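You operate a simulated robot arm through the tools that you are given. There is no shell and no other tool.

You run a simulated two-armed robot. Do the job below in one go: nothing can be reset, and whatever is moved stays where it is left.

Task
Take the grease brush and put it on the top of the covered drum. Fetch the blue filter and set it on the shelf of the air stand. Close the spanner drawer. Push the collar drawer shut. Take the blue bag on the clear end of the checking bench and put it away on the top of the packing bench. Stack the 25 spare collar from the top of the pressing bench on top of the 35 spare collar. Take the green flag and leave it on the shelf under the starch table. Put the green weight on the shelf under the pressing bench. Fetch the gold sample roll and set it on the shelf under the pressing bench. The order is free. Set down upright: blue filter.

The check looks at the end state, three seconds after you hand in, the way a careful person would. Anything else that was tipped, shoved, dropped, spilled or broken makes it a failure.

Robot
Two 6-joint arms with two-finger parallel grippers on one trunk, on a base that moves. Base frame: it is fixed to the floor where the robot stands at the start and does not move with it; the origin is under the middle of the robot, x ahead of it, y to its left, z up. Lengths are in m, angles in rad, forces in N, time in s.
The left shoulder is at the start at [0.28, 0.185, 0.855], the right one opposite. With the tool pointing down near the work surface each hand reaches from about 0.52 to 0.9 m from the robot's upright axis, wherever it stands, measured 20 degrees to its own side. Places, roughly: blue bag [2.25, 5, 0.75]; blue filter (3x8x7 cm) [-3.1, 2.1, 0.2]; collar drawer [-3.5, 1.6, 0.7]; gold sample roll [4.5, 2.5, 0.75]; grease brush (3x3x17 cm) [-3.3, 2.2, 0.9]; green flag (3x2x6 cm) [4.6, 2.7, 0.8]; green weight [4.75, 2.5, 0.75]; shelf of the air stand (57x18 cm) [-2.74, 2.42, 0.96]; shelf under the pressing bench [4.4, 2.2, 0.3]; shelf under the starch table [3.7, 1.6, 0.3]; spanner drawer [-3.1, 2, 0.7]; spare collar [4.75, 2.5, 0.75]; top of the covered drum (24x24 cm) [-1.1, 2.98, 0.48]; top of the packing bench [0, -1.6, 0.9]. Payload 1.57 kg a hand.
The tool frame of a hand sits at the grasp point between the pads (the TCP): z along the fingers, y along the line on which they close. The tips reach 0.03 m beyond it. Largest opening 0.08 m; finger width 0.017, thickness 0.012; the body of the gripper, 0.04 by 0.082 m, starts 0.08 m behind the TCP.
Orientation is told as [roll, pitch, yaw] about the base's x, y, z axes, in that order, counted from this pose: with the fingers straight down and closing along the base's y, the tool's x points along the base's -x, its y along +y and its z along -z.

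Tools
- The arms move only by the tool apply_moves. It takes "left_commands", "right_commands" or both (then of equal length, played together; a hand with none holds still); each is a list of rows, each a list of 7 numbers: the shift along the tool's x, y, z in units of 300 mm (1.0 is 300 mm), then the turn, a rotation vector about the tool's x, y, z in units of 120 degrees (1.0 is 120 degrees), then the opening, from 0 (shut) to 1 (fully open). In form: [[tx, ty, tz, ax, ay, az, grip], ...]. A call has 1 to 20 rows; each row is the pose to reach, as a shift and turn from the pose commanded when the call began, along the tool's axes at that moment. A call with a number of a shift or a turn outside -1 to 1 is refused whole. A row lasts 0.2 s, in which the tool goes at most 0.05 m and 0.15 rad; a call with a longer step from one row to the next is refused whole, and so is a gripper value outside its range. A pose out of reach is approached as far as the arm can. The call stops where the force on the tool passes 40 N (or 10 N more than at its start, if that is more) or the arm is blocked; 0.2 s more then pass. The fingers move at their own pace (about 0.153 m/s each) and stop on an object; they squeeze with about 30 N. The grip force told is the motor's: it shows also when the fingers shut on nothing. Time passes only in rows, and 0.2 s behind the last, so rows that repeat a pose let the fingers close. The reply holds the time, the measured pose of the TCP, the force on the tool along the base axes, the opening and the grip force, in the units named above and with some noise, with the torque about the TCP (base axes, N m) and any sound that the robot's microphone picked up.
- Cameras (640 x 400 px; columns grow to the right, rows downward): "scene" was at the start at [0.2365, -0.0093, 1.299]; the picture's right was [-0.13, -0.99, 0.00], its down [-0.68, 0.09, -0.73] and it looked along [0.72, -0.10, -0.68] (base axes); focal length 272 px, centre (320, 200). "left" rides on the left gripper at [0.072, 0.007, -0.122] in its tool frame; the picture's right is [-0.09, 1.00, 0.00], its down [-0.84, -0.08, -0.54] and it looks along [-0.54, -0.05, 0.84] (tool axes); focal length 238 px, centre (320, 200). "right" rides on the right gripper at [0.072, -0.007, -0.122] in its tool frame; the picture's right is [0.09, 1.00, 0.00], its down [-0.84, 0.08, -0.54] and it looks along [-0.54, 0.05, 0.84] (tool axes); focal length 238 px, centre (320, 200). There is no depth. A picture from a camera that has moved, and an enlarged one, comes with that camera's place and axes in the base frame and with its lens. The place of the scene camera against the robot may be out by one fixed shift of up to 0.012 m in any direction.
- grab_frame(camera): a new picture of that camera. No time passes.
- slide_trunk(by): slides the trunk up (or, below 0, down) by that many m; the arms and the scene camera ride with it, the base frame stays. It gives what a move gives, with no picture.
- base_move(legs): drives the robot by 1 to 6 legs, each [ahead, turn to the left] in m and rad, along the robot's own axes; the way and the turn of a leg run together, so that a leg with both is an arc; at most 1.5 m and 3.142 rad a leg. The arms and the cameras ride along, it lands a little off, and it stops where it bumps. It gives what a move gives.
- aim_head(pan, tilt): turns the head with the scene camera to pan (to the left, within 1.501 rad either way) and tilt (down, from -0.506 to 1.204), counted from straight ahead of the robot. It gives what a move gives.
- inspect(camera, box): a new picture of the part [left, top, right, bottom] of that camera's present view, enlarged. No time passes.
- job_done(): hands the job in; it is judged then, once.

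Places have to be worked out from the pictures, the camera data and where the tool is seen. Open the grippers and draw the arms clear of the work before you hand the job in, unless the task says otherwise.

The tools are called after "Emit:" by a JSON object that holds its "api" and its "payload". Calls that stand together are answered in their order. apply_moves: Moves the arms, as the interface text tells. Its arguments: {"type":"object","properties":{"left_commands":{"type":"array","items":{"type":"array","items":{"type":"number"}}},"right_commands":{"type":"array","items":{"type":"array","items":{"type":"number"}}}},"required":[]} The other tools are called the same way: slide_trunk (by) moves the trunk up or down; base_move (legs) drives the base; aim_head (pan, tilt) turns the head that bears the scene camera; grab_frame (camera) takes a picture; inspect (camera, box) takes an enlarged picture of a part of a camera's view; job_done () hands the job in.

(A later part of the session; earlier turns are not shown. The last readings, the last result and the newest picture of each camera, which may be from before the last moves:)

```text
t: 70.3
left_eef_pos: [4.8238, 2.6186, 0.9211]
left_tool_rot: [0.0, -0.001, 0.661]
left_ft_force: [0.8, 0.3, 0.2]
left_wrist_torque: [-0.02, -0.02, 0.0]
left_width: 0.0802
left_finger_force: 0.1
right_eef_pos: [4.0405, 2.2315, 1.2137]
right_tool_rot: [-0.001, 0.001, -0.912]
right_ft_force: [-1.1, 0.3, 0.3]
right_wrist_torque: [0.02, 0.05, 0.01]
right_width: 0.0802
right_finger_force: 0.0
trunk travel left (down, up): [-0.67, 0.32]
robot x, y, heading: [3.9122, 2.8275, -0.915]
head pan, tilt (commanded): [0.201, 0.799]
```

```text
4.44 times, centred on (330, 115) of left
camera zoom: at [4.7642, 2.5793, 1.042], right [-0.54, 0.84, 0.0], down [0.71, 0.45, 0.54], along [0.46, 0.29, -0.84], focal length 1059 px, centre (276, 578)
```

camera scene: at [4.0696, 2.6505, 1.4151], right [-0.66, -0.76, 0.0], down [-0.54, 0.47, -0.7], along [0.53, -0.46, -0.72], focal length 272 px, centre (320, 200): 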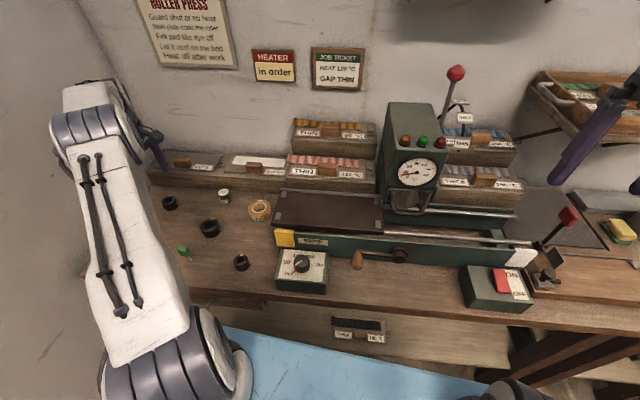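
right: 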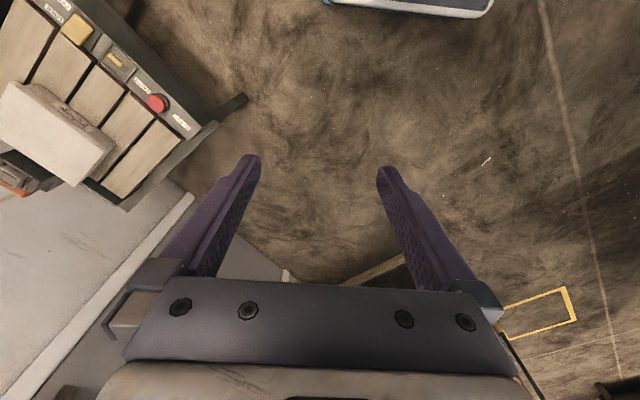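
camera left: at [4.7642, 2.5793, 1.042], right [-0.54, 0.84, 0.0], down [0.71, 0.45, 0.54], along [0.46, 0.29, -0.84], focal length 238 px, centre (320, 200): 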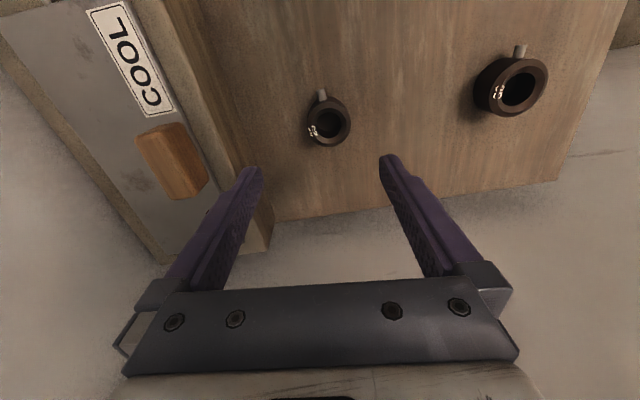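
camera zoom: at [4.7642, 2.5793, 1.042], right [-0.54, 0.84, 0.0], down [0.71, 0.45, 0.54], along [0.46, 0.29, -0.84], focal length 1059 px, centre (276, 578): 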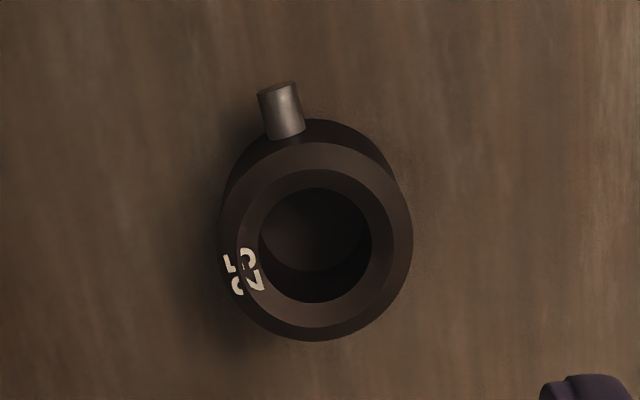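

Collar 25 sits about 9 mm off the grasp centre in both tool axes. I correct, descend to put the tips just above the bench, and close.

Emit:
{"api": "apply_moves", "payload": {"left_commands": [[0.028, 0.03, 0.0, 0, 0, 0, 1], [0.028, 0.03, 0.1, 0, 0, 0, 1], [0.028, 0.03, 0.2, 0, 0, 0, 1], [0.028, 0.03, 0.28, 0, 0, 0, 1], [0.028, 0.03, 0.325, 0, 0, 0, 1], [0.028, 0.03, 0.325, 0, 0, 0, 1]]}}

Emit:
{"api": "grab_frame", "payload": {"camera": "left"}}

```text
t: 71.7
left_eef_pos: [4.8123, 2.6194, 0.8304]
left_tool_rot: [-0.003, -0.004, 0.658]
left_ft_force: [-4.3, 0.1, 14.2]
left_wrist_torque: [0.46, 0.62, 0.23]
left_width: 0.08
left_finger_force: 0.0
right_eef_pos: [4.0375, 2.2311, 1.216]
right_tool_rot: [-0.001, 0.0, -0.913]
right_ft_force: [-1.0, 0.4, 0.6]
right_wrist_torque: [0.03, -0.01, -0.02]
right_width: 0.0799
right_finger_force: 0.0
trunk travel left (down, up): [-0.67, 0.32]
robot x, y, heading: [3.9146, 2.8338, -0.91]
head pan, tilt (commanded): [0.201, 0.799]
stopped in row 6 (left hand): the force on the tool passed its limit at 41 N (the readings are from after the stop); the commanded pose is now the measured one
```

```text
taken
camera left: at [4.7513, 2.5803, 0.9508], right [-0.54, 0.84, 0.0], down [0.71, 0.45, 0.55], along [0.46, 0.29, -0.84], focal length 238 px, centre (320, 200)
```

left: 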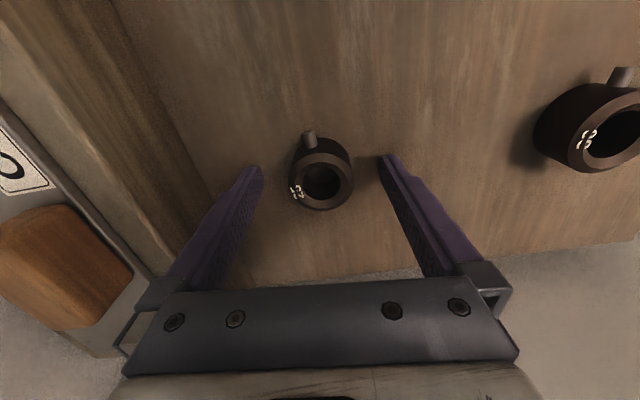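

The tips touched the bench at TCP z 0.830, so the bench top is at about z 0.80, and the collar is centred between the fingers. I lift 4 mm and close.

Emit:
{"api": "apply_moves", "payload": {"left_commands": [[0, 0, -0.013, 0, 0, 0, 1], [0, 0, -0.013, 0, 0, 0, 0.4], [0, 0, -0.013, 0, 0, 0, 0.2], [0, 0, -0.013, 0, 0, 0, 0.2], [0, 0, -0.013, 0, 0, 0, 0.0], [0, 0, -0.013, 0, 0, 0, 0.0]]}}

```text
t: 73.1
left_eef_pos: [4.812, 2.62, 0.8316]
left_tool_rot: [-0.001, -0.001, 0.656]
left_ft_force: [0.0, 0.0, 1.0]
left_wrist_torque: [-0.02, 0.01, 0.01]
left_width: 0.0386
left_finger_force: 30.1
right_eef_pos: [4.0388, 2.2325, 1.2152]
right_tool_rot: [0.0, 0.0, -0.914]
right_ft_force: [-0.2, 0.3, 0.3]
right_wrist_torque: [-0.02, 0.04, 0.03]
right_width: 0.0802
right_finger_force: 0.0
trunk travel left (down, up): [-0.67, 0.32]
robot x, y, heading: [3.9179, 2.8294, -0.919]
head pan, tilt (commanded): [0.201, 0.799]
```

Collar 25 is gripped (opening 39 mm). I lift it and carry it to above collar 35.

Emit:
{"api": "apply_moves", "payload": {"left_commands": [[0, 0, -0.1, 0, 0, 0, 0], [0, 0, -0.2, 0, 0, 0, 0], [0, 0, -0.3, 0, 0, 0, 0], [0.1, 0.035, -0.32, 0, 0, 0, 0], [0.2, 0.07, -0.32, 0, 0, 0, 0], [0.3, 0.105, -0.32, 0, 0, 0, 0], [0.4, 0.14, -0.32, 0, 0, 0, 0], [0.5, 0.175, -0.32, 0, 0, 0, 0], [0.568, 0.199, -0.32, 0, 0, 0, 0], [0.568, 0.199, -0.32, 0, 0, 0, 0]]}}

Emit:
{"api": "grab_frame", "payload": {"camera": "left"}}

Emit:
{"api": "inspect", "payload": {"camera": "left", "box": [260, 70, 380, 220]}}

```text
t: 75.3
left_eef_pos: [4.6379, 2.5621, 0.9264]
left_tool_rot: [-0.002, 0.0, 0.658]
left_ft_force: [-0.2, -0.6, -0.9]
left_wrist_torque: [0.03, -0.01, -0.01]
left_width: 0.0386
left_finger_force: 30.0
right_eef_pos: [4.0383, 2.2318, 1.215]
right_tool_rot: [-0.001, 0.001, -0.912]
right_ft_force: [0.5, -0.8, 0.8]
right_wrist_torque: [-0.01, -0.03, -0.02]
right_width: 0.08
right_finger_force: 0.1
trunk travel left (down, up): [-0.67, 0.32]
robot x, y, heading: [3.914, 2.8307, -0.917]
head pan, tilt (commanded): [0.201, 0.799]
```

```text
taken
camera left: at [4.578, 2.5234, 1.0479], right [-0.54, 0.84, 0.0], down [0.71, 0.45, 0.54], along [0.46, 0.29, -0.84], focal length 238 px, centre (320, 200)
```

left: 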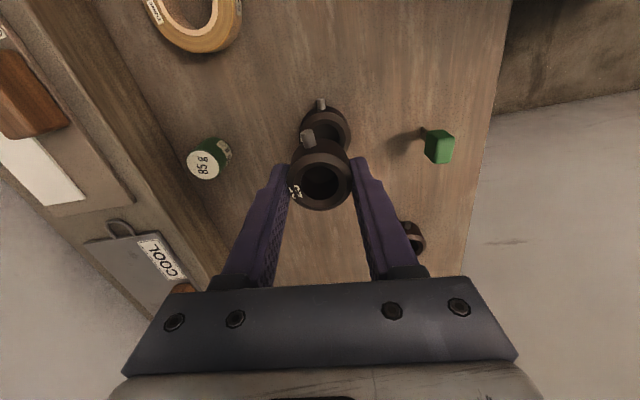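

```text
2.67 times, centred on (320, 145) of left
camera zoom: at [4.578, 2.5234, 1.0479], right [-0.54, 0.84, 0.0], down [0.71, 0.45, 0.54], along [0.46, 0.29, -0.84], focal length 636 px, centre (320, 347)
```

zoom: 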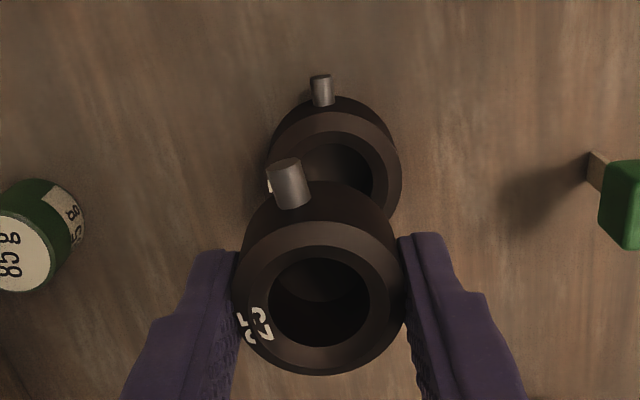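

The held collar is nearly over collar 35; I compute a +6 mm shift along the tool's y. I correct, come down to just above it, and check from both cameras.

Emit:
{"api": "apply_moves", "payload": {"left_commands": [[-0.003, 0.02, 0.0, 0, 0, 0, 0], [-0.003, 0.02, 0.08, 0, 0, 0, 0], [-0.003, 0.02, 0.16, 0, 0, 0, 0], [-0.003, 0.02, 0.18, 0, 0, 0, 0], [-0.003, 0.02, 0.18, 0, 0, 0, 0]]}}

Emit:
{"api": "inspect", "payload": {"camera": "left", "box": [260, 100, 380, 220]}}

Emit:
{"api": "inspect", "payload": {"camera": "scene", "box": [180, 190, 260, 250]}}

```text
t: 76.5
left_eef_pos: [4.6365, 2.5686, 0.8717]
left_tool_rot: [-0.002, -0.003, 0.658]
left_ft_force: [0.0, -0.4, 0.1]
left_wrist_torque: [-0.01, 0.0, 0.0]
left_width: 0.0389
left_finger_force: 30.0
right_eef_pos: [4.0391, 2.2314, 1.2159]
right_tool_rot: [-0.001, -0.001, -0.913]
right_ft_force: [0.2, -0.3, 0.4]
right_wrist_torque: [0.0, -0.01, 0.01]
right_width: 0.08
right_finger_force: 0.0
trunk travel left (down, up): [-0.67, 0.32]
robot x, y, heading: [3.917, 2.8277, -0.919]
head pan, tilt (commanded): [0.201, 0.799]
```

```text
3.33 times, centred on (320, 160) of left
camera zoom: at [4.5763, 2.5297, 0.9933], right [-0.54, 0.84, 0.0], down [0.71, 0.45, 0.54], along [0.46, 0.29, -0.84], focal length 794 px, centre (320, 333)
```

zoom: 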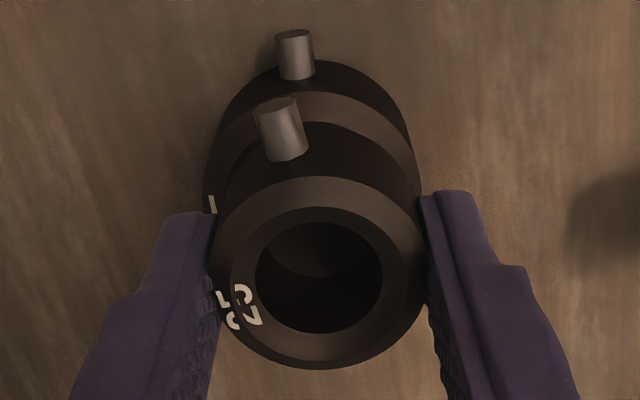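

```text
6.67 times, centred on (220, 220) of scene
camera zoom: at [4.0693, 2.6505, 1.4151], right [-0.66, -0.76, 0.0], down [-0.54, 0.47, -0.7], along [0.53, -0.46, -0.72], focal length 1817 px, centre (987, 67)
```

zoom: 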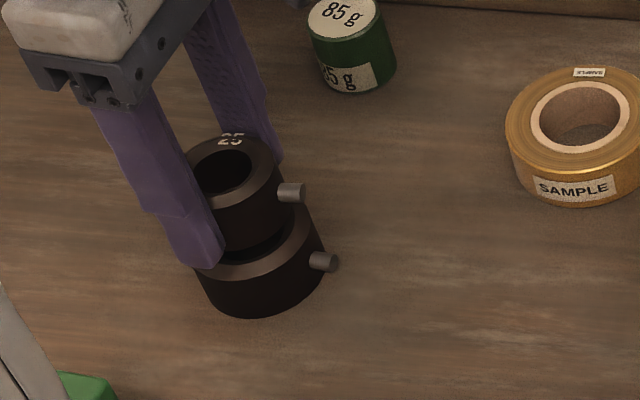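

The collars nearly line up. I zoom closer from both cameras to measure the remaining offset.

Emit:
{"api": "inspect", "payload": {"camera": "scene", "box": [198, 205, 228, 240]}}

Emit:
{"api": "inspect", "payload": {"camera": "left", "box": [280, 105, 360, 215]}}

```text
11.43 times, centred on (213, 222) of scene
camera zoom: at [4.0693, 2.6505, 1.4151], right [-0.66, -0.76, 0.0], down [-0.54, 0.47, -0.7], along [0.53, -0.46, -0.72], focal length 3115 px, centre (1543, -57)
```

zoom: 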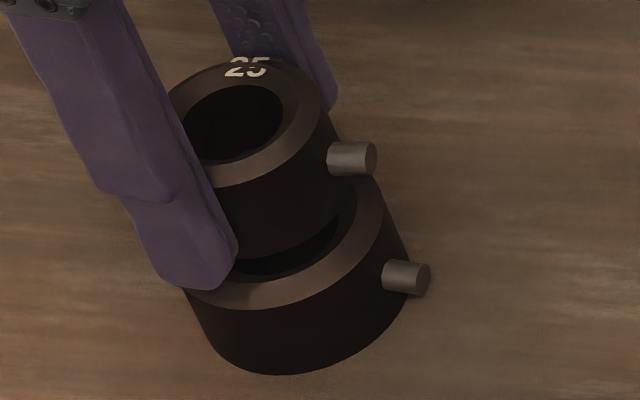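

```text
3.64 times, centred on (320, 160) of left
camera zoom: at [4.5763, 2.5297, 0.9933], right [-0.54, 0.84, 0.0], down [0.71, 0.45, 0.54], along [0.46, 0.29, -0.84], focal length 867 px, centre (320, 346)
```

zoom: 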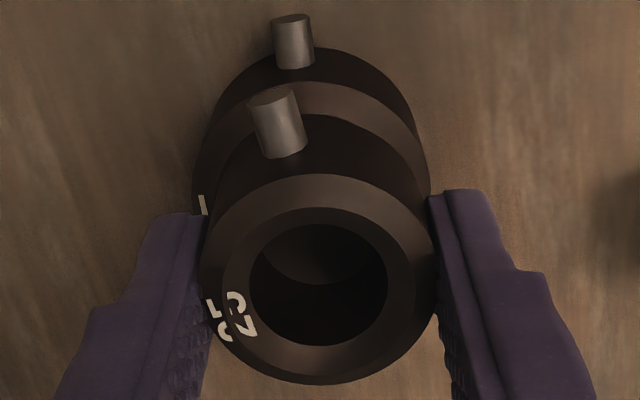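

The offsets are now within about 1–2 mm. I shift −1 mm in y and lower in small steps, watching the force.

Emit:
{"api": "apply_moves", "payload": {"left_commands": [[0, -0.004, 0.015, 0, 0, 0, 0], [0, -0.004, 0.03, 0, 0, 0, 0], [0, -0.004, 0.04, 0, 0, 0, 0], [0, -0.004, 0.047, 0, 0, 0, 0]]}}

Emit:
{"api": "inspect", "payload": {"camera": "scene", "box": [190, 195, 238, 245]}}

```text
t: 77.5
left_eef_pos: [4.637, 2.5668, 0.86]
left_tool_rot: [-0.001, -0.001, 0.659]
left_ft_force: [-0.1, -0.2, 0.3]
left_wrist_torque: [-0.02, -0.01, -0.01]
left_width: 0.0385
left_finger_force: 30.0
right_eef_pos: [4.0398, 2.232, 1.2152]
right_tool_rot: [-0.002, 0.001, -0.913]
right_ft_force: [0.4, -0.8, 0.3]
right_wrist_torque: [0.03, 0.03, -0.02]
right_width: 0.0799
right_finger_force: 0.0
trunk travel left (down, up): [-0.67, 0.32]
robot x, y, heading: [3.9177, 2.8324, -0.913]
head pan, tilt (commanded): [0.201, 0.799]
```

```text
8.00 times, centred on (214, 220) of scene
camera zoom: at [4.0693, 2.6505, 1.4151], right [-0.66, -0.76, 0.0], down [-0.54, 0.47, -0.7], along [0.53, -0.46, -0.72], focal length 2180 px, centre (1168, 40)
```

zoom: 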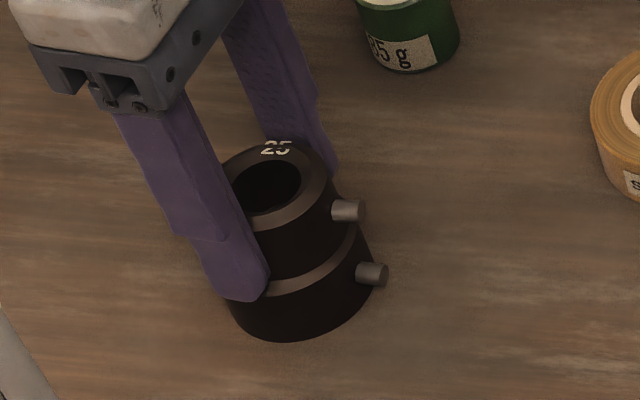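

Almost touching, with no force yet. I lower a few more millimetres.

Emit:
{"api": "apply_moves", "payload": {"left_commands": [[0, 0, 0.005, 0, 0, 0, 0], [0, 0, 0.01, 0, 0, 0, 0], [0, 0, 0.01, 0, 0, 0, 0]]}}

```text
t: 78.3
left_eef_pos: [4.6368, 2.5668, 0.8583]
left_tool_rot: [-0.002, -0.002, 0.658]
left_ft_force: [-3.6, 0.4, 23.4]
left_wrist_torque: [0.08, 0.28, 0.0]
left_width: 0.0387
left_finger_force: 29.7
right_eef_pos: [4.0377, 2.2325, 1.2153]
right_tool_rot: [0.0, 0.0, -0.913]
right_ft_force: [0.8, -0.1, 0.3]
right_wrist_torque: [0.02, -0.01, 0.02]
right_width: 0.0799
right_finger_force: 0.0
trunk travel left (down, up): [-0.67, 0.32]
robot x, y, heading: [3.9186, 2.8306, -0.919]
head pan, tilt (commanded): [0.201, 0.799]
```

Contact is made at 23 N. I ease off 3 mm, open the fingers gently, and lift straight up.

Emit:
{"api": "apply_moves", "payload": {"left_commands": [[0, 0, -0.006, 0, 0, 0, 0], [0, 0, -0.01, 0, 0, 0, 0], [0, 0, -0.01, 0, 0, 0, 0.55], [0, 0, -0.01, 0, 0, 0, 0.7], [0, 0, -0.01, 0, 0, 0, 0.8], [0, 0, -0.06, 0, 0, 0, 0.9], [0, 0, -0.15, 0, 0, 0, 1], [0, 0, -0.25, 0, 0, 0, 1], [0, 0, -0.3, 0, 0, 0, 1]]}}

Emit:
{"api": "grab_frame", "payload": {"camera": "left"}}

Emit:
{"api": "inspect", "payload": {"camera": "scene", "box": [170, 180, 280, 260]}}

```text
t: 80.3
left_eef_pos: [4.6382, 2.5691, 0.9462]
left_tool_rot: [-0.003, -0.002, 0.659]
left_ft_force: [-0.3, 0.9, -0.3]
left_wrist_torque: [0.03, 0.02, 0.01]
left_width: 0.08
left_finger_force: 0.0
right_eef_pos: [4.0394, 2.2331, 1.2153]
right_tool_rot: [0.001, -0.002, -0.912]
right_ft_force: [-0.4, -0.3, 0.1]
right_wrist_torque: [0.04, 0.0, 0.01]
right_width: 0.08
right_finger_force: 0.1
trunk travel left (down, up): [-0.67, 0.32]
robot x, y, heading: [3.9172, 2.8294, -0.922]
head pan, tilt (commanded): [0.201, 0.799]
```

```text
taken
camera left: at [4.5778, 2.5292, 1.0682], right [-0.54, 0.84, 0.0], down [0.71, 0.45, 0.54], along [0.46, 0.29, -0.84], focal length 238 px, centre (320, 200)
```

left: 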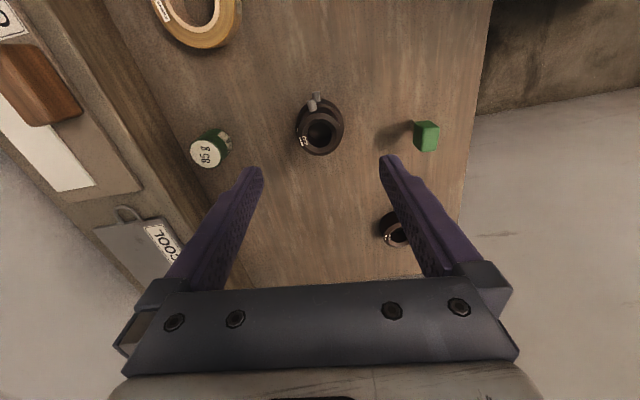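

```text
5.00 times, centred on (225, 220) of scene
camera zoom: at [4.0692, 2.6505, 1.4151], right [-0.66, -0.76, 0.0], down [-0.54, 0.47, -0.7], along [0.53, -0.46, -0.72], focal length 1363 px, centre (795, 100)
```

zoom: 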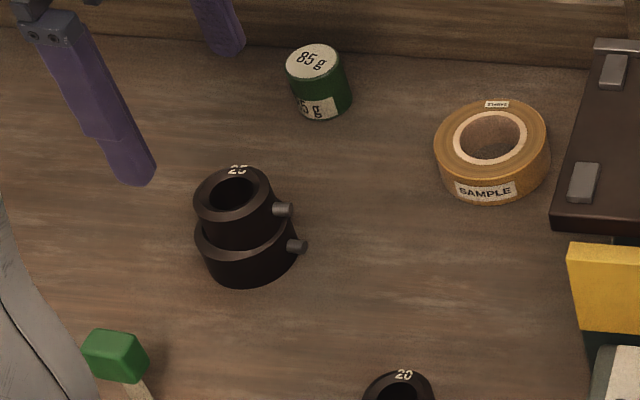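

The 25 collar now sits on the 35 collar. I verify it is seated level with a closer look.

Emit:
{"api": "inspect", "payload": {"camera": "scene", "box": [200, 205, 240, 240]}}

Emit:
{"api": "inspect", "payload": {"camera": "left", "box": [270, 70, 370, 170]}}

```text
11.43 times, centred on (220, 222) of scene
camera zoom: at [4.0692, 2.6505, 1.4151], right [-0.66, -0.76, 0.0], down [-0.54, 0.47, -0.7], along [0.53, -0.46, -0.72], focal length 3115 px, centre (1463, -57)
```

zoom: 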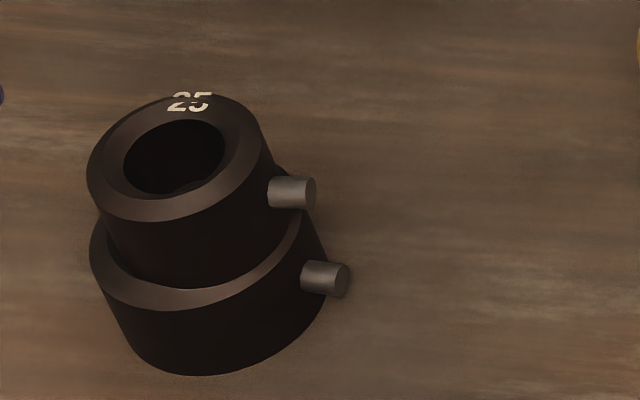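

```text
4.00 times, centred on (320, 120) of left
camera zoom: at [4.5778, 2.5292, 1.0682], right [-0.54, 0.84, 0.0], down [0.71, 0.45, 0.54], along [0.46, 0.29, -0.84], focal length 953 px, centre (320, 520)
```

zoom: 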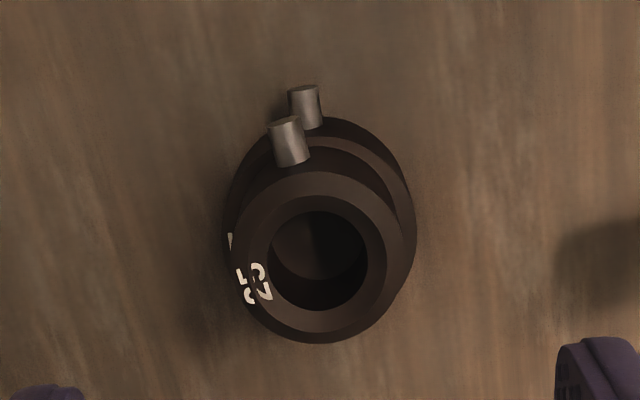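

The stack is seated level. Next is the weight: I raise the left hand and turn it a further quarter so its camera comes to the far side, ready for a tilted grasp.

Emit:
{"api": "apply_moves", "payload": {"left_commands": [[0, 0, -0.1, 0, 0, 0, 1], [0, 0, -0.2, 0, 0, 0, 1], [0, 0, -0.3, 0, 0, 0, 1], [0, 0, -0.35, 0, 0, -0.065, 1], [0, 0, -0.35, 0, 0, -0.13, 1], [0, 0, -0.35, 0, 0, -0.195, 1], [0, 0, -0.35, 0, 0, -0.26, 1], [0, 0, -0.35, 0, 0, -0.325, 1], [0, 0, -0.35, 0, 0, -0.39, 1], [0, 0, -0.35, 0, 0, -0.455, 1], [0, 0, -0.35, 0, 0, -0.52, 1], [0, 0, -0.35, 0, 0, -0.585, 1], [0, 0, -0.35, 0, 0, -0.65, 1], [0, 0, -0.35, 0, 0, -0.7, 1], [0, 0, -0.35, 0, 0, -0.75, 1], [0, 0, -0.35, 0, 0, -0.75, 1]]}}

Emit:
{"api": "grab_frame", "payload": {"camera": "scene"}}

```text
t: 83.7
left_eef_pos: [4.6387, 2.5671, 1.0512]
left_tool_rot: [0.0, 0.001, 2.231]
left_ft_force: [-0.2, -0.2, 0.5]
left_wrist_torque: [-0.02, 0.0, 0.02]
left_width: 0.0802
left_finger_force: 0.1
right_eef_pos: [4.0394, 2.231, 1.2146]
right_tool_rot: [0.0, 0.0, -0.911]
right_ft_force: [0.3, -0.5, 0.1]
right_wrist_torque: [0.0, -0.01, -0.01]
right_width: 0.08
right_finger_force: 0.1
trunk travel left (down, up): [-0.67, 0.32]
robot x, y, heading: [3.9151, 2.8249, -0.915]
head pan, tilt (commanded): [0.201, 0.799]
```

```text
taken
camera scene: at [4.0692, 2.6505, 1.4151], right [-0.66, -0.76, 0.0], down [-0.54, 0.47, -0.7], along [0.53, -0.46, -0.72], focal length 272 px, centre (320, 200)
```

scene: 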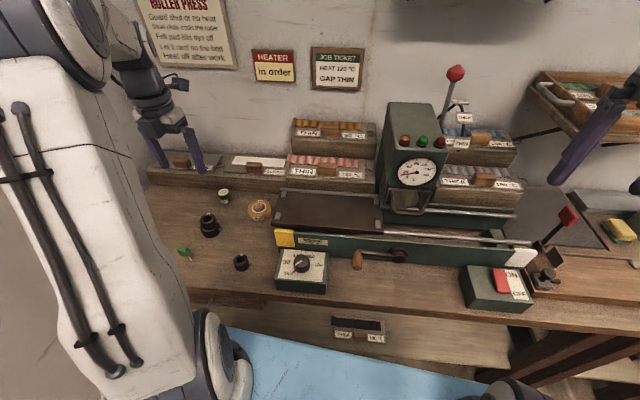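

The quarter turn worked. Now I tilt the hand 45° so the fingers point forward and down, and take a wrist picture.

Emit:
{"api": "apply_moves", "payload": {"left_commands": [[0, 0, 0.0, 0, 0.0625, 0, 1], [0, 0, 0.0, 0, 0.125, 0, 1], [0, 0, 0.0, 0, 0.1875, 0, 1], [0, 0, 0.05, 0, 0.25, 0, 1], [0, 0, 0.1, 0, 0.3125, 0, 1], [0, 0, 0.15, 0, 0.375, 0, 1], [0, 0, 0.15, 0, 0.375, 0, 1]]}}

Emit:
{"api": "grab_frame", "payload": {"camera": "left"}}

Emit:
{"api": "grab_frame", "payload": {"camera": "scene"}}

```text
t: 85.3
left_eef_pos: [4.6384, 2.5663, 1.0065]
left_tool_rot: [-0.001, 0.786, 2.229]
left_ft_force: [-0.1, -1.3, 0.3]
left_wrist_torque: [0.0, 0.01, 0.0]
left_width: 0.0799
left_finger_force: 0.0
right_eef_pos: [4.0383, 2.2319, 1.2154]
right_tool_rot: [0.001, 0.0, -0.911]
right_ft_force: [0.1, 1.1, -0.2]
right_wrist_torque: [0.01, 0.02, 0.0]
right_width: 0.0799
right_finger_force: 0.0
trunk travel left (down, up): [-0.67, 0.32]
robot x, y, heading: [3.9183, 2.8294, -0.917]
head pan, tilt (commanded): [0.201, 0.799]
```

```text
taken
camera left: at [4.6119, 2.5907, 1.1419], right [-0.83, -0.56, -0.07], down [-0.54, 0.82, -0.21], along [0.17, -0.14, -0.98], focal length 238 px, centre (320, 200)
```

left: 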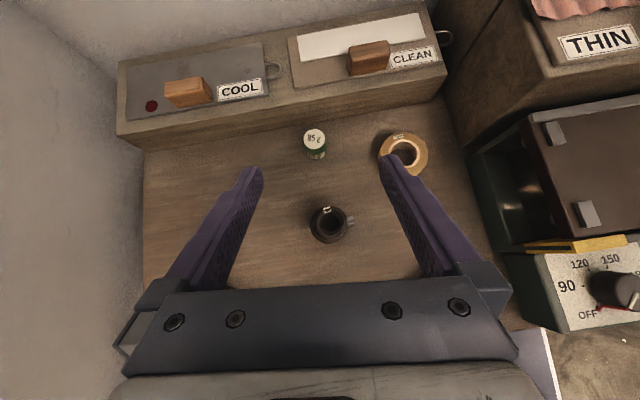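

```text
taken
camera scene: at [4.0693, 2.6506, 1.4151], right [-0.66, -0.76, 0.0], down [-0.54, 0.47, -0.7], along [0.53, -0.46, -0.72], focal length 272 px, centre (320, 200)
```

scene: 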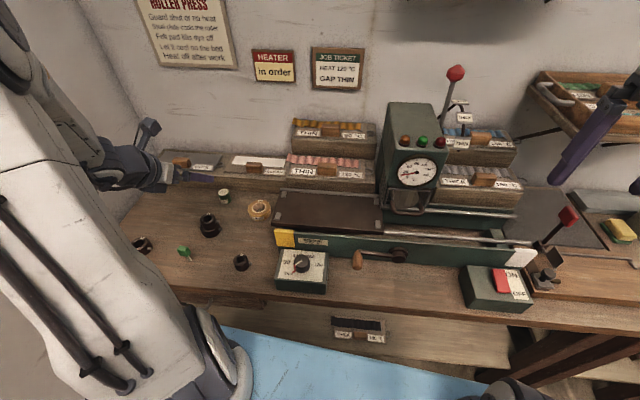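

The wrist camera now looks straight down; the weight is at about (4.720, 2.478). I move to a pre-grasp 10 cm back along the finger axis.

Emit:
{"api": "apply_moves", "payload": {"left_commands": [[-0.055, -0.012, 0.11, 0, 0, 0, 1], [-0.11, -0.023, 0.22, 0, 0, 0, 1], [-0.163, -0.034, 0.325, 0, 0, 0, 1], [-0.163, -0.034, 0.325, 0, 0, 0, 1]]}}

Emit:
{"api": "grab_frame", "payload": {"camera": "left"}}

Emit:
{"api": "inspect", "payload": {"camera": "scene", "box": [100, 140, 280, 260]}}

```text
t: 86.3
left_eef_pos: [4.6686, 2.5437, 0.9038]
left_tool_rot: [-0.004, 0.787, 2.227]
left_ft_force: [-0.1, 0.1, -0.3]
left_wrist_torque: [-0.01, -0.02, -0.01]
left_width: 0.08
left_finger_force: 0.1
right_eef_pos: [4.0378, 2.231, 1.2151]
right_tool_rot: [0.002, 0.0, -0.914]
right_ft_force: [-0.6, -0.1, 0.2]
right_wrist_torque: [-0.01, -0.01, -0.02]
right_width: 0.0799
right_finger_force: 0.0
trunk travel left (down, up): [-0.67, 0.32]
robot x, y, heading: [3.9167, 2.8288, -0.921]
head pan, tilt (commanded): [0.201, 0.799]
```

```text
taken
camera left: at [4.642, 2.5676, 1.0392], right [-0.83, -0.56, -0.07], down [-0.53, 0.82, -0.21], along [0.17, -0.14, -0.98], focal length 238 px, centre (320, 200)
```

left: 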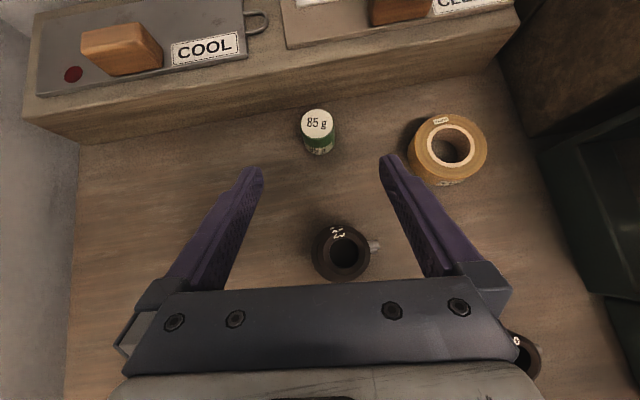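

```text
3.33 times, centred on (190, 200) of scene
camera zoom: at [4.0694, 2.6505, 1.415], right [-0.66, -0.76, 0.0], down [-0.54, 0.47, -0.7], along [0.53, -0.46, -0.72], focal length 908 px, centre (753, 200)
```

zoom: 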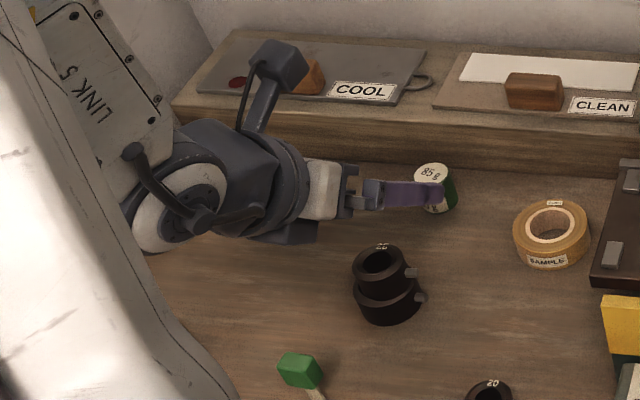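

The weight is centred laterally. I advance 10 cm along the finger axis and check the approach before closing.

Emit:
{"api": "apply_moves", "payload": {"left_commands": [[0, 0, 0.1, 0, 0, 0, 1], [0, 0, 0.2, 0, 0, 0, 1], [0, 0, 0.28, 0, 0, 0, 1], [0, 0, 0.335, 0, 0, 0, 1], [0, 0, 0.335, 0, 0, 0, 1]]}}

Emit:
{"api": "grab_frame", "payload": {"camera": "left"}}

Emit:
{"api": "inspect", "payload": {"camera": "scene", "box": [100, 140, 280, 260]}}

```text
t: 87.5
left_eef_pos: [4.7117, 2.4899, 0.832]
left_tool_rot: [-0.003, 0.787, 2.227]
left_ft_force: [-0.1, 0.0, -0.4]
left_wrist_torque: [-0.01, 0.0, 0.03]
left_width: 0.0801
left_finger_force: 0.2
right_eef_pos: [4.0387, 2.2327, 1.2157]
right_tool_rot: [0.0, 0.001, -0.914]
right_ft_force: [-0.3, 0.6, 0.6]
right_wrist_torque: [-0.05, 0.0, -0.02]
right_width: 0.0802
right_finger_force: 0.0
trunk travel left (down, up): [-0.67, 0.32]
robot x, y, heading: [3.916, 2.8265, -0.917]
head pan, tilt (commanded): [0.201, 0.799]
```

```text
taken
camera left: at [4.6864, 2.5135, 0.9689], right [-0.83, -0.56, -0.07], down [-0.53, 0.82, -0.21], along [0.17, -0.14, -0.98], focal length 238 px, centre (320, 200)
```

left: 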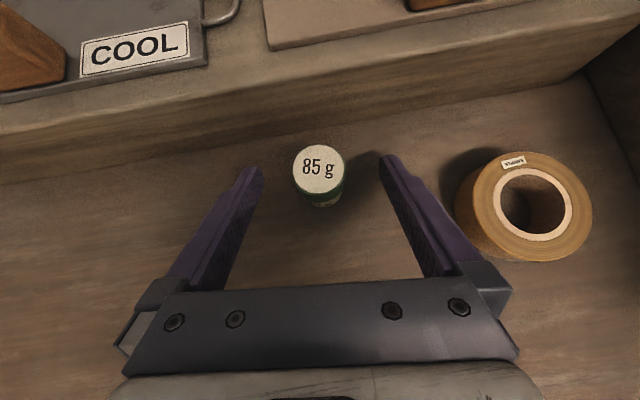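

```text
3.33 times, centred on (190, 200) of scene
camera zoom: at [4.0693, 2.6505, 1.4151], right [-0.66, -0.76, 0.0], down [-0.54, 0.47, -0.7], along [0.53, -0.46, -0.72], focal length 908 px, centre (753, 200)
```

zoom: 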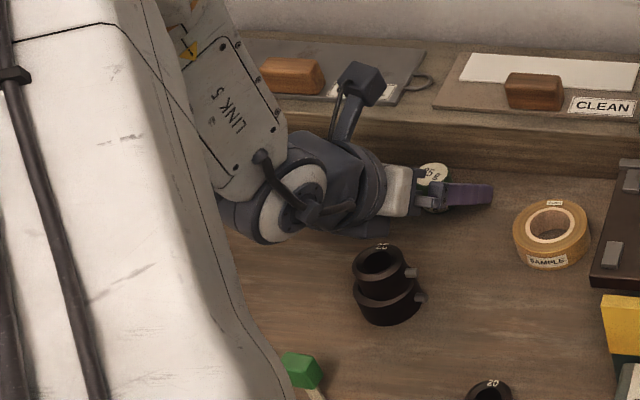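

The weight stands between the fingertips and the stack is untouched. I go 5 mm further forward and close the fingers.

Emit:
{"api": "apply_moves", "payload": {"left_commands": [[0.012, 0, 0.012, 0, 0, 0, 1], [0.012, 0, 0.012, 0, 0, 0, 0.7], [0.012, 0, 0.012, 0, 0, 0, 0.5], [0.012, 0, 0.012, 0, 0, 0, 0.3], [0.012, 0, 0.012, 0, 0, 0, 0.0], [0.012, 0, 0.012, 0, 0, 0, 0.0]]}}

Emit:
{"api": "grab_frame", "payload": {"camera": "left"}}

```text
t: 88.9
left_eef_pos: [4.7157, 2.4861, 0.8317]
left_tool_rot: [-0.001, 0.787, 2.227]
left_ft_force: [0.2, -0.6, 0.3]
left_wrist_torque: [0.0, -0.02, 0.0]
left_width: 0.0314
left_finger_force: 30.0
right_eef_pos: [4.0395, 2.2326, 1.2154]
right_tool_rot: [0.001, -0.001, -0.912]
right_ft_force: [-0.2, 0.3, -0.1]
right_wrist_torque: [-0.04, -0.01, 0.03]
right_width: 0.0799
right_finger_force: 0.1
trunk travel left (down, up): [-0.67, 0.32]
robot x, y, heading: [3.9142, 2.832, -0.915]
head pan, tilt (commanded): [0.201, 0.799]
```

```text
taken
camera left: at [4.6893, 2.51, 0.9683], right [-0.83, -0.56, -0.07], down [-0.53, 0.82, -0.21], along [0.17, -0.14, -0.98], focal length 238 px, centre (320, 200)
```

left: 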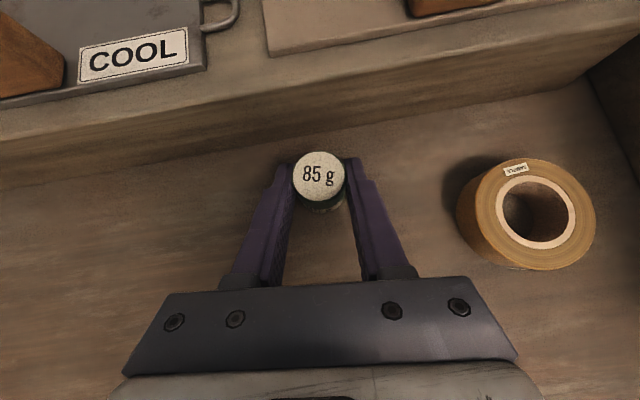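

The weight is held (31 mm). I lift it straight up, then draw the hand in toward the robot above the bench.

Emit:
{"api": "apply_moves", "payload": {"left_commands": [[0.094, 0, -0.094, 0, 0, 0, 0], [0.188, 0, -0.188, 0, 0, 0, 0], [0.283, 0, -0.283, 0, 0, 0, 0], [0.377, 0, -0.377, 0, 0, 0, 0], [0.33, 0.117, -0.424, 0, 0, 0, 0], [0.283, 0.233, -0.471, 0, 0, 0, 0], [0.236, 0.35, -0.518, 0, 0, 0, 0], [0.189, 0.467, -0.566, 0, 0, 0, 0], [0.141, 0.583, -0.613, 0, 0, 0, 0], [0.094, 0.7, -0.66, 0, 0, 0, 0], [0.047, 0.817, -0.707, 0, 0, 0, 0], [0.047, 0.817, -0.707, 0, 0, 0, 0]]}}

Emit:
{"api": "grab_frame", "payload": {"camera": "scene"}}

Emit:
{"api": "grab_frame", "payload": {"camera": "left"}}

```text
t: 91.5
left_eef_pos: [4.4803, 2.425, 1.0191]
left_tool_rot: [0.003, 0.785, 2.225]
left_ft_force: [0.0, 0.1, -0.8]
left_wrist_torque: [0.03, 0.02, 0.01]
left_width: 0.0316
left_finger_force: 29.8
left hand out of reach, approached as far as the arm can: row 9, 10, 11, 12
right_eef_pos: [4.0396, 2.2331, 1.2156]
right_tool_rot: [-0.001, 0.0, -0.912]
right_ft_force: [-1.3, -0.4, -0.2]
right_wrist_torque: [0.0, -0.01, 0.02]
right_width: 0.0802
right_finger_force: 0.0
trunk travel left (down, up): [-0.67, 0.32]
robot x, y, heading: [3.914, 2.8262, -0.918]
head pan, tilt (commanded): [0.201, 0.799]
```

```text
taken
camera scene: at [4.0688, 2.6507, 1.4152], right [-0.66, -0.76, 0.0], down [-0.54, 0.47, -0.7], along [0.53, -0.46, -0.72], focal length 272 px, centre (320, 200)
```

scene: 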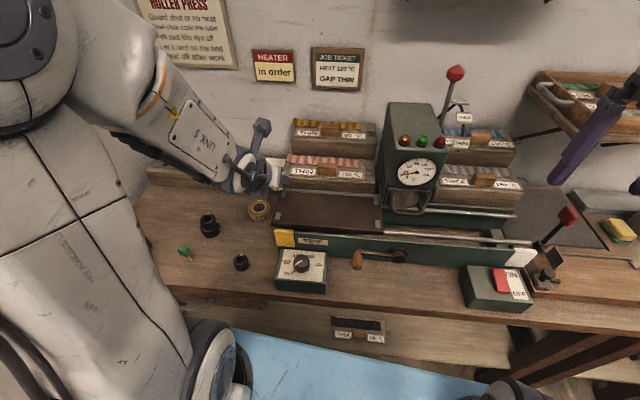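

```text
taken
camera left: at [4.4554, 2.4493, 1.1555], right [-0.83, -0.55, -0.06], down [-0.53, 0.82, -0.21], along [0.17, -0.14, -0.98], focal length 238 px, centre (320, 200)
```

left: 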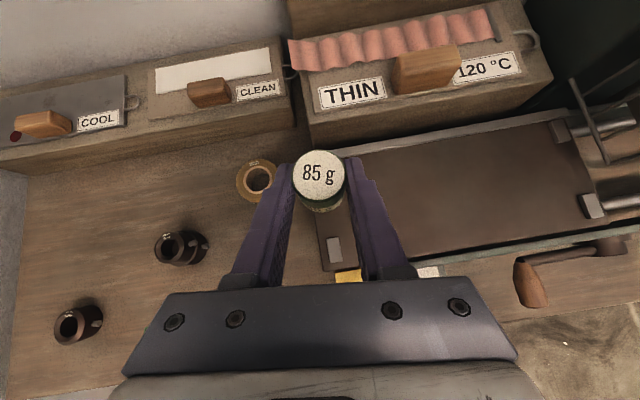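

The hand is as close in as the tilt allows, at z 1.02, clear above everything. I turn slightly left, back away from the bench (avoiding the checking bench corner), and turn square to the bench.

Emit:
{"api": "base_move", "payload": {"legs": [[0.0, 0.4], [-0.42, 0.0], [0.0, -0.3]]}}

Emit:
{"api": "grab_frame", "payload": {"camera": "left"}}

Emit:
{"api": "grab_frame", "payload": {"camera": "scene"}}

```text
t: 94.4
left_eef_pos: [4.4164, 2.7566, 1.019]
left_tool_rot: [0.006, 0.782, 2.61]
left_ft_force: [-0.4, 0.6, -0.8]
left_wrist_torque: [-0.03, 0.04, -0.04]
left_width: 0.0318
left_finger_force: 29.9
right_eef_pos: [4.0766, 2.4137, 1.2169]
right_tool_rot: [-0.003, -0.004, -0.533]
right_ft_force: [0.3, 0.5, -0.1]
right_wrist_torque: [-0.04, 0.04, 0.0]
right_width: 0.08
right_finger_force: 0.1
trunk travel left (down, up): [-0.67, 0.32]
robot x, y, heading: [3.738, 2.914, -0.533]
head pan, tilt (commanded): [0.201, 0.799]
stopped in leg 2: the robot was blocked; the commanded pose is now the measured one
```

```text
taken
camera left: at [4.3827, 2.7689, 1.1553], right [-0.56, -0.82, -0.06], down [-0.8, 0.56, -0.21], along [0.2, -0.07, -0.98], focal length 238 px, centre (320, 200)
```

left: 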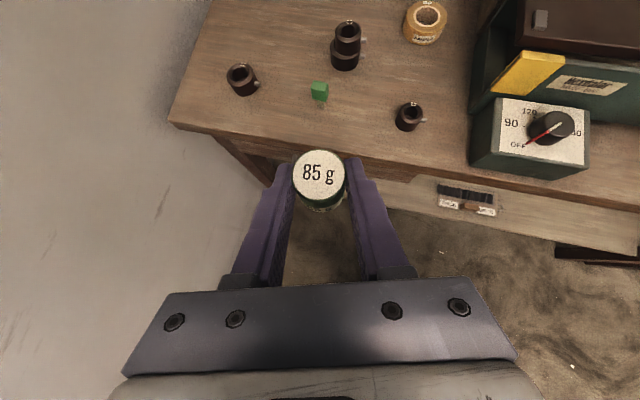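

```text
taken
camera scene: at [3.9467, 2.8099, 1.4151], right [-0.33, -0.94, 0.0], down [-0.68, 0.23, -0.7], along [0.66, -0.23, -0.72], focal length 272 px, centre (320, 200)
```

scene: 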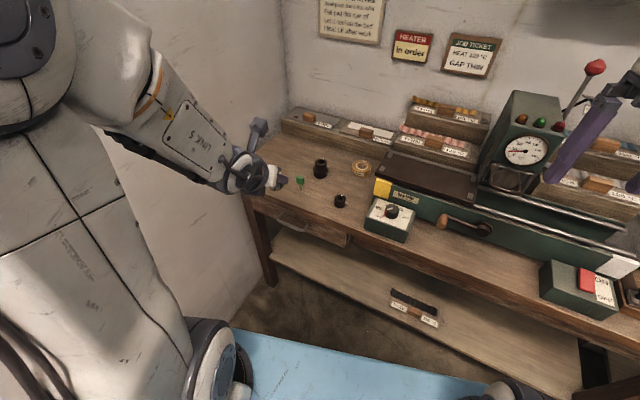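

Backing up was stopped by something behind me, likely the checking bench end, so I stay here: the hand is already 10 cm clear in front of the bench edge. I lower the left hand a bit in free space and raise the right hand so it stays above the bench when the trunk goes down.

Emit:
{"api": "apply_moves", "payload": {"left_commands": [[-0.047, 0, 0.047, 0, 0, 0, 0], [-0.094, 0, 0.094, 0, 0, 0, 0], [-0.141, 0, 0.141, 0, 0, 0, 0], [-0.188, 0, 0.188, 0, 0, 0, 0], [-0.236, 0, 0.236, 0, 0, 0, 0], [-0.283, 0, 0.283, 0, 0, 0, 0]], "right_commands": [[0, 0, -0.13, 0, 0, 0, 1], [0, 0, -0.26, 0, 0, 0, 1], [0, 0, -0.4, 0, 0, 0, 1], [0, 0, -0.53, 0, 0, 0, 1], [0, 0, -0.67, 0, 0, 0, 1], [0, 0, -0.8, 0, 0, 0, 1]]}}

Emit:
{"api": "aim_head", "payload": {"pan": 1.5, "tilt": 0.6}}

Emit:
{"api": "grab_frame", "payload": {"camera": "scene"}}

```text
t: 95.8
left_eef_pos: [4.4431, 2.7697, 0.9053]
left_tool_rot: [0.022, 0.784, 2.607]
left_ft_force: [-1.0, 0.1, -0.8]
left_wrist_torque: [0.04, 0.0, 0.02]
left_width: 0.0318
left_finger_force: 30.0
left hand out of reach, approached as far as the arm can: row 1, 2, 3, 4, 5, 6
right_eef_pos: [4.0735, 2.4122, 1.3367]
right_tool_rot: [-0.001, -0.009, -0.532]
right_ft_force: [0.8, -0.2, -0.3]
right_wrist_torque: [-0.02, -0.05, -0.01]
right_width: 0.0799
right_finger_force: 0.1
right hand out of reach, approached as far as the arm can: row 4, 5, 6
trunk travel left (down, up): [-0.67, 0.32]
robot x, y, heading: [3.7355, 2.913, -0.537]
head pan, tilt (commanded): [0.201, 0.799]
```

```text
t: 97.3
left_eef_pos: [4.4431, 2.7692, 0.9049]
left_tool_rot: [0.024, 0.781, 2.607]
left_ft_force: [-0.3, 0.1, -0.8]
left_wrist_torque: [0.01, 0.0, 0.0]
left_width: 0.0317
left_finger_force: 30.3
right_eef_pos: [4.0732, 2.4126, 1.3376]
right_tool_rot: [-0.001, -0.009, -0.534]
right_ft_force: [0.5, -0.2, -0.2]
right_wrist_torque: [0.01, -0.02, 0.03]
right_width: 0.0801
right_finger_force: 0.1
trunk travel left (down, up): [-0.67, 0.32]
robot x, y, heading: [3.7338, 2.9135, -0.538]
head pan, tilt (commanded): [1.499, 0.6]
```

```text
taken
camera scene: at [3.9203, 2.9077, 1.432], right [0.82, -0.57, 0.0], down [-0.32, -0.46, -0.82], along [0.47, 0.68, -0.57], focal length 272 px, centre (320, 200)
```

scene: 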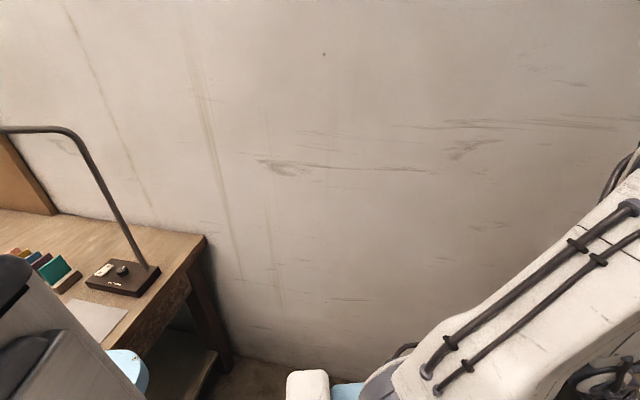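

The hand is at n≈1.03, about 10 cm in front of the bench face, and the lamp and checking bench look undisturbed. I lower the trunk by 0.53 m to bring the weight to shelf height.

Emit:
{"api": "slide_trunk", "payload": {"by": -0.53}}

Emit:
{"api": "grab_frame", "payload": {"camera": "left"}}

Emit:
{"api": "aim_head", "payload": {"pan": 0.3, "tilt": 0.6}}

Emit:
{"api": "grab_frame", "payload": {"camera": "scene"}}

```text
refused: -0.53 is not a number from -0.4 to 0.4
```

```text
taken
camera left: at [4.4118, 2.7831, 1.0416], right [-0.58, -0.82, -0.05], down [-0.79, 0.57, -0.21], along [0.2, -0.08, -0.98], focal length 238 px, centre (320, 200)
```

left: 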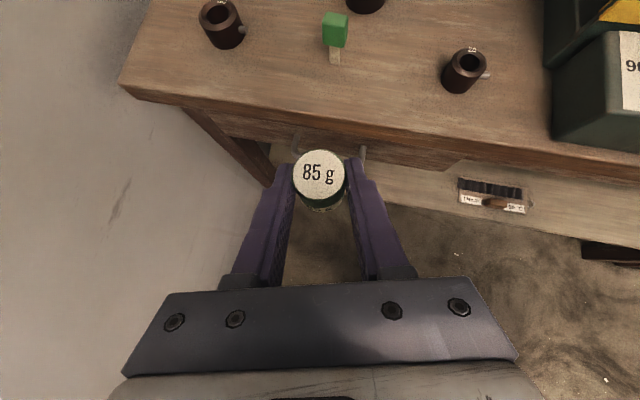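

```text
t: 98.7
left_eef_pos: [4.4415, 2.7687, 0.9051]
left_tool_rot: [0.023, 0.78, 2.608]
left_ft_force: [-0.4, 0.0, -0.9]
left_wrist_torque: [0.0, -0.01, -0.01]
left_width: 0.0318
left_finger_force: 29.8
right_eef_pos: [4.073, 2.413, 1.337]
right_tool_rot: [-0.001, -0.006, -0.534]
right_ft_force: [-0.6, -0.8, -0.3]
right_wrist_torque: [0.0, -0.01, 0.0]
right_width: 0.0799
right_finger_force: 0.0
trunk travel left (down, up): [-0.67, 0.32]
robot x, y, heading: [3.7399, 2.9155, -0.535]
head pan, tilt (commanded): [0.3, 0.6]
```

```text
taken
camera scene: at [3.9557, 2.8145, 1.432], right [-0.23, -0.97, 0.0], down [-0.55, 0.13, -0.83], along [0.8, -0.19, -0.56], focal length 272 px, centre (320, 200)
```

scene: 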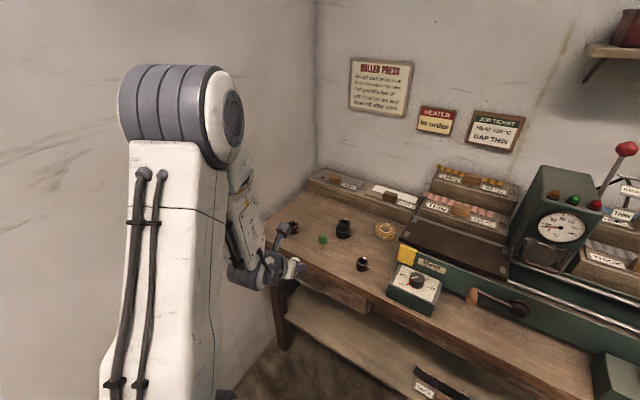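

The slide is limited to 0.4 per call. The weight is about 6 cm in front of the drawer handle, so I lower in two steps and check in between.

Emit:
{"api": "slide_trunk", "payload": {"by": -0.25}}

Emit:
{"api": "grab_frame", "payload": {"camera": "left"}}

Emit:
{"api": "grab_frame", "payload": {"camera": "scene"}}

```text
t: 101.2
left_eef_pos: [4.4417, 2.7693, 0.6552]
left_tool_rot: [0.022, 0.781, 2.608]
left_ft_force: [1.3, -0.3, -1.3]
left_wrist_torque: [0.0, 0.02, 0.04]
left_width: 0.0317
left_finger_force: 29.9
right_eef_pos: [4.0736, 2.413, 1.0865]
right_tool_rot: [-0.002, -0.006, -0.534]
right_ft_force: [0.3, 0.2, 0.7]
right_wrist_torque: [0.01, -0.01, 0.01]
right_width: 0.08
right_finger_force: 0.0
trunk travel left (down, up): [-0.42, 0.57]
robot x, y, heading: [3.7413, 2.9148, -0.535]
head pan, tilt (commanded): [0.3, 0.6]
```

```text
taken
camera left: at [4.4117, 2.7831, 0.7915], right [-0.58, -0.82, -0.05], down [-0.79, 0.57, -0.21], along [0.2, -0.08, -0.98], focal length 238 px, centre (320, 200)
```

left: 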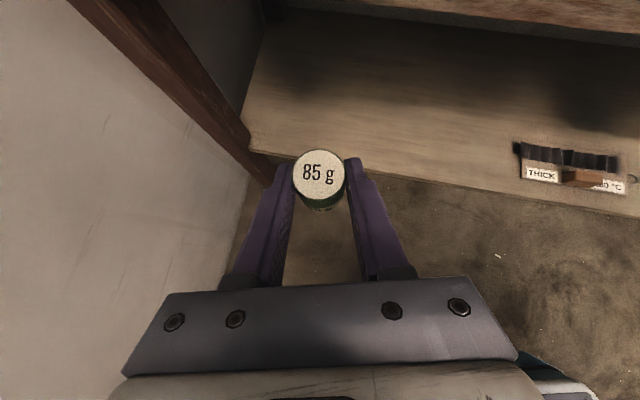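

```text
taken
camera scene: at [3.9557, 2.8145, 1.182], right [-0.23, -0.97, 0.0], down [-0.55, 0.13, -0.83], along [0.8, -0.19, -0.57], focal length 272 px, centre (320, 200)
```

scene: 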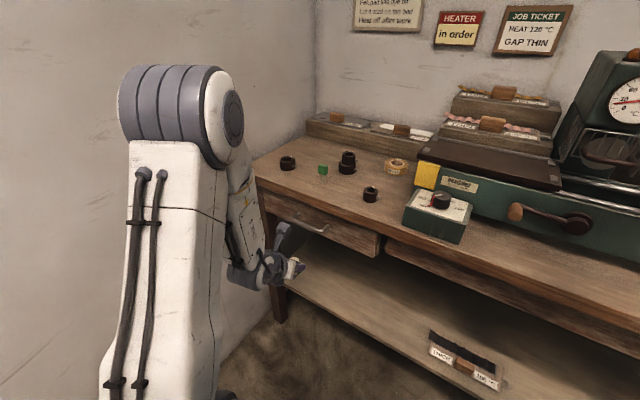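

The hand is now below the drawer level with the shelf visible. I lower further.

Emit:
{"api": "slide_trunk", "payload": {"by": -0.22}}

Emit:
{"api": "grab_frame", "payload": {"camera": "left"}}

Emit:
{"api": "grab_frame", "payload": {"camera": "scene"}}

```text
t: 103.6
left_eef_pos: [4.4424, 2.7695, 0.4353]
left_tool_rot: [0.023, 0.783, 2.607]
left_ft_force: [0.3, -0.4, -0.4]
left_wrist_torque: [-0.03, 0.0, -0.02]
left_width: 0.0315
left_finger_force: 30.3
right_eef_pos: [4.073, 2.4125, 0.867]
right_tool_rot: [-0.002, -0.005, -0.534]
right_ft_force: [-0.3, 0.9, -1.1]
right_wrist_torque: [-0.02, 0.02, 0.0]
right_width: 0.0802
right_finger_force: 0.0
trunk travel left (down, up): [-0.2, 0.79]
robot x, y, heading: [3.739, 2.9175, -0.534]
head pan, tilt (commanded): [0.3, 0.6]
```

```text
taken
camera left: at [4.4117, 2.7831, 0.5715], right [-0.58, -0.82, -0.05], down [-0.79, 0.57, -0.21], along [0.2, -0.08, -0.98], focal length 238 px, centre (320, 200)
```

left: 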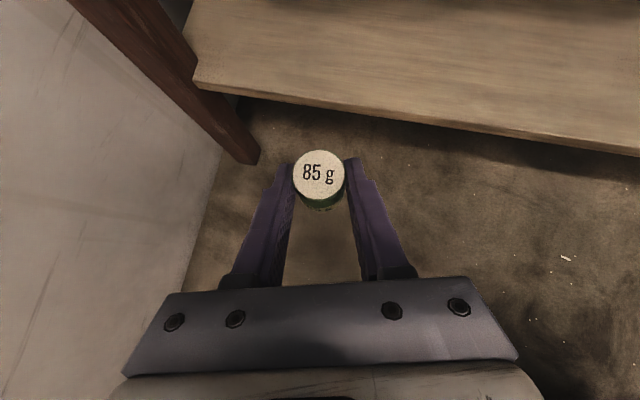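

```text
taken
camera scene: at [3.9557, 2.8145, 0.962], right [-0.23, -0.97, 0.0], down [-0.55, 0.13, -0.83], along [0.8, -0.19, -0.57], focal length 272 px, centre (320, 200)
```

scene: 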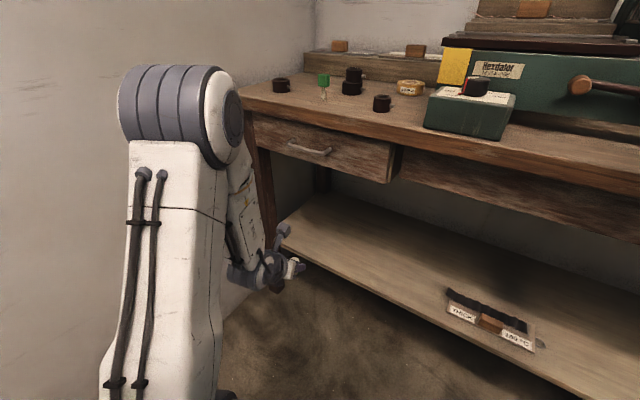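

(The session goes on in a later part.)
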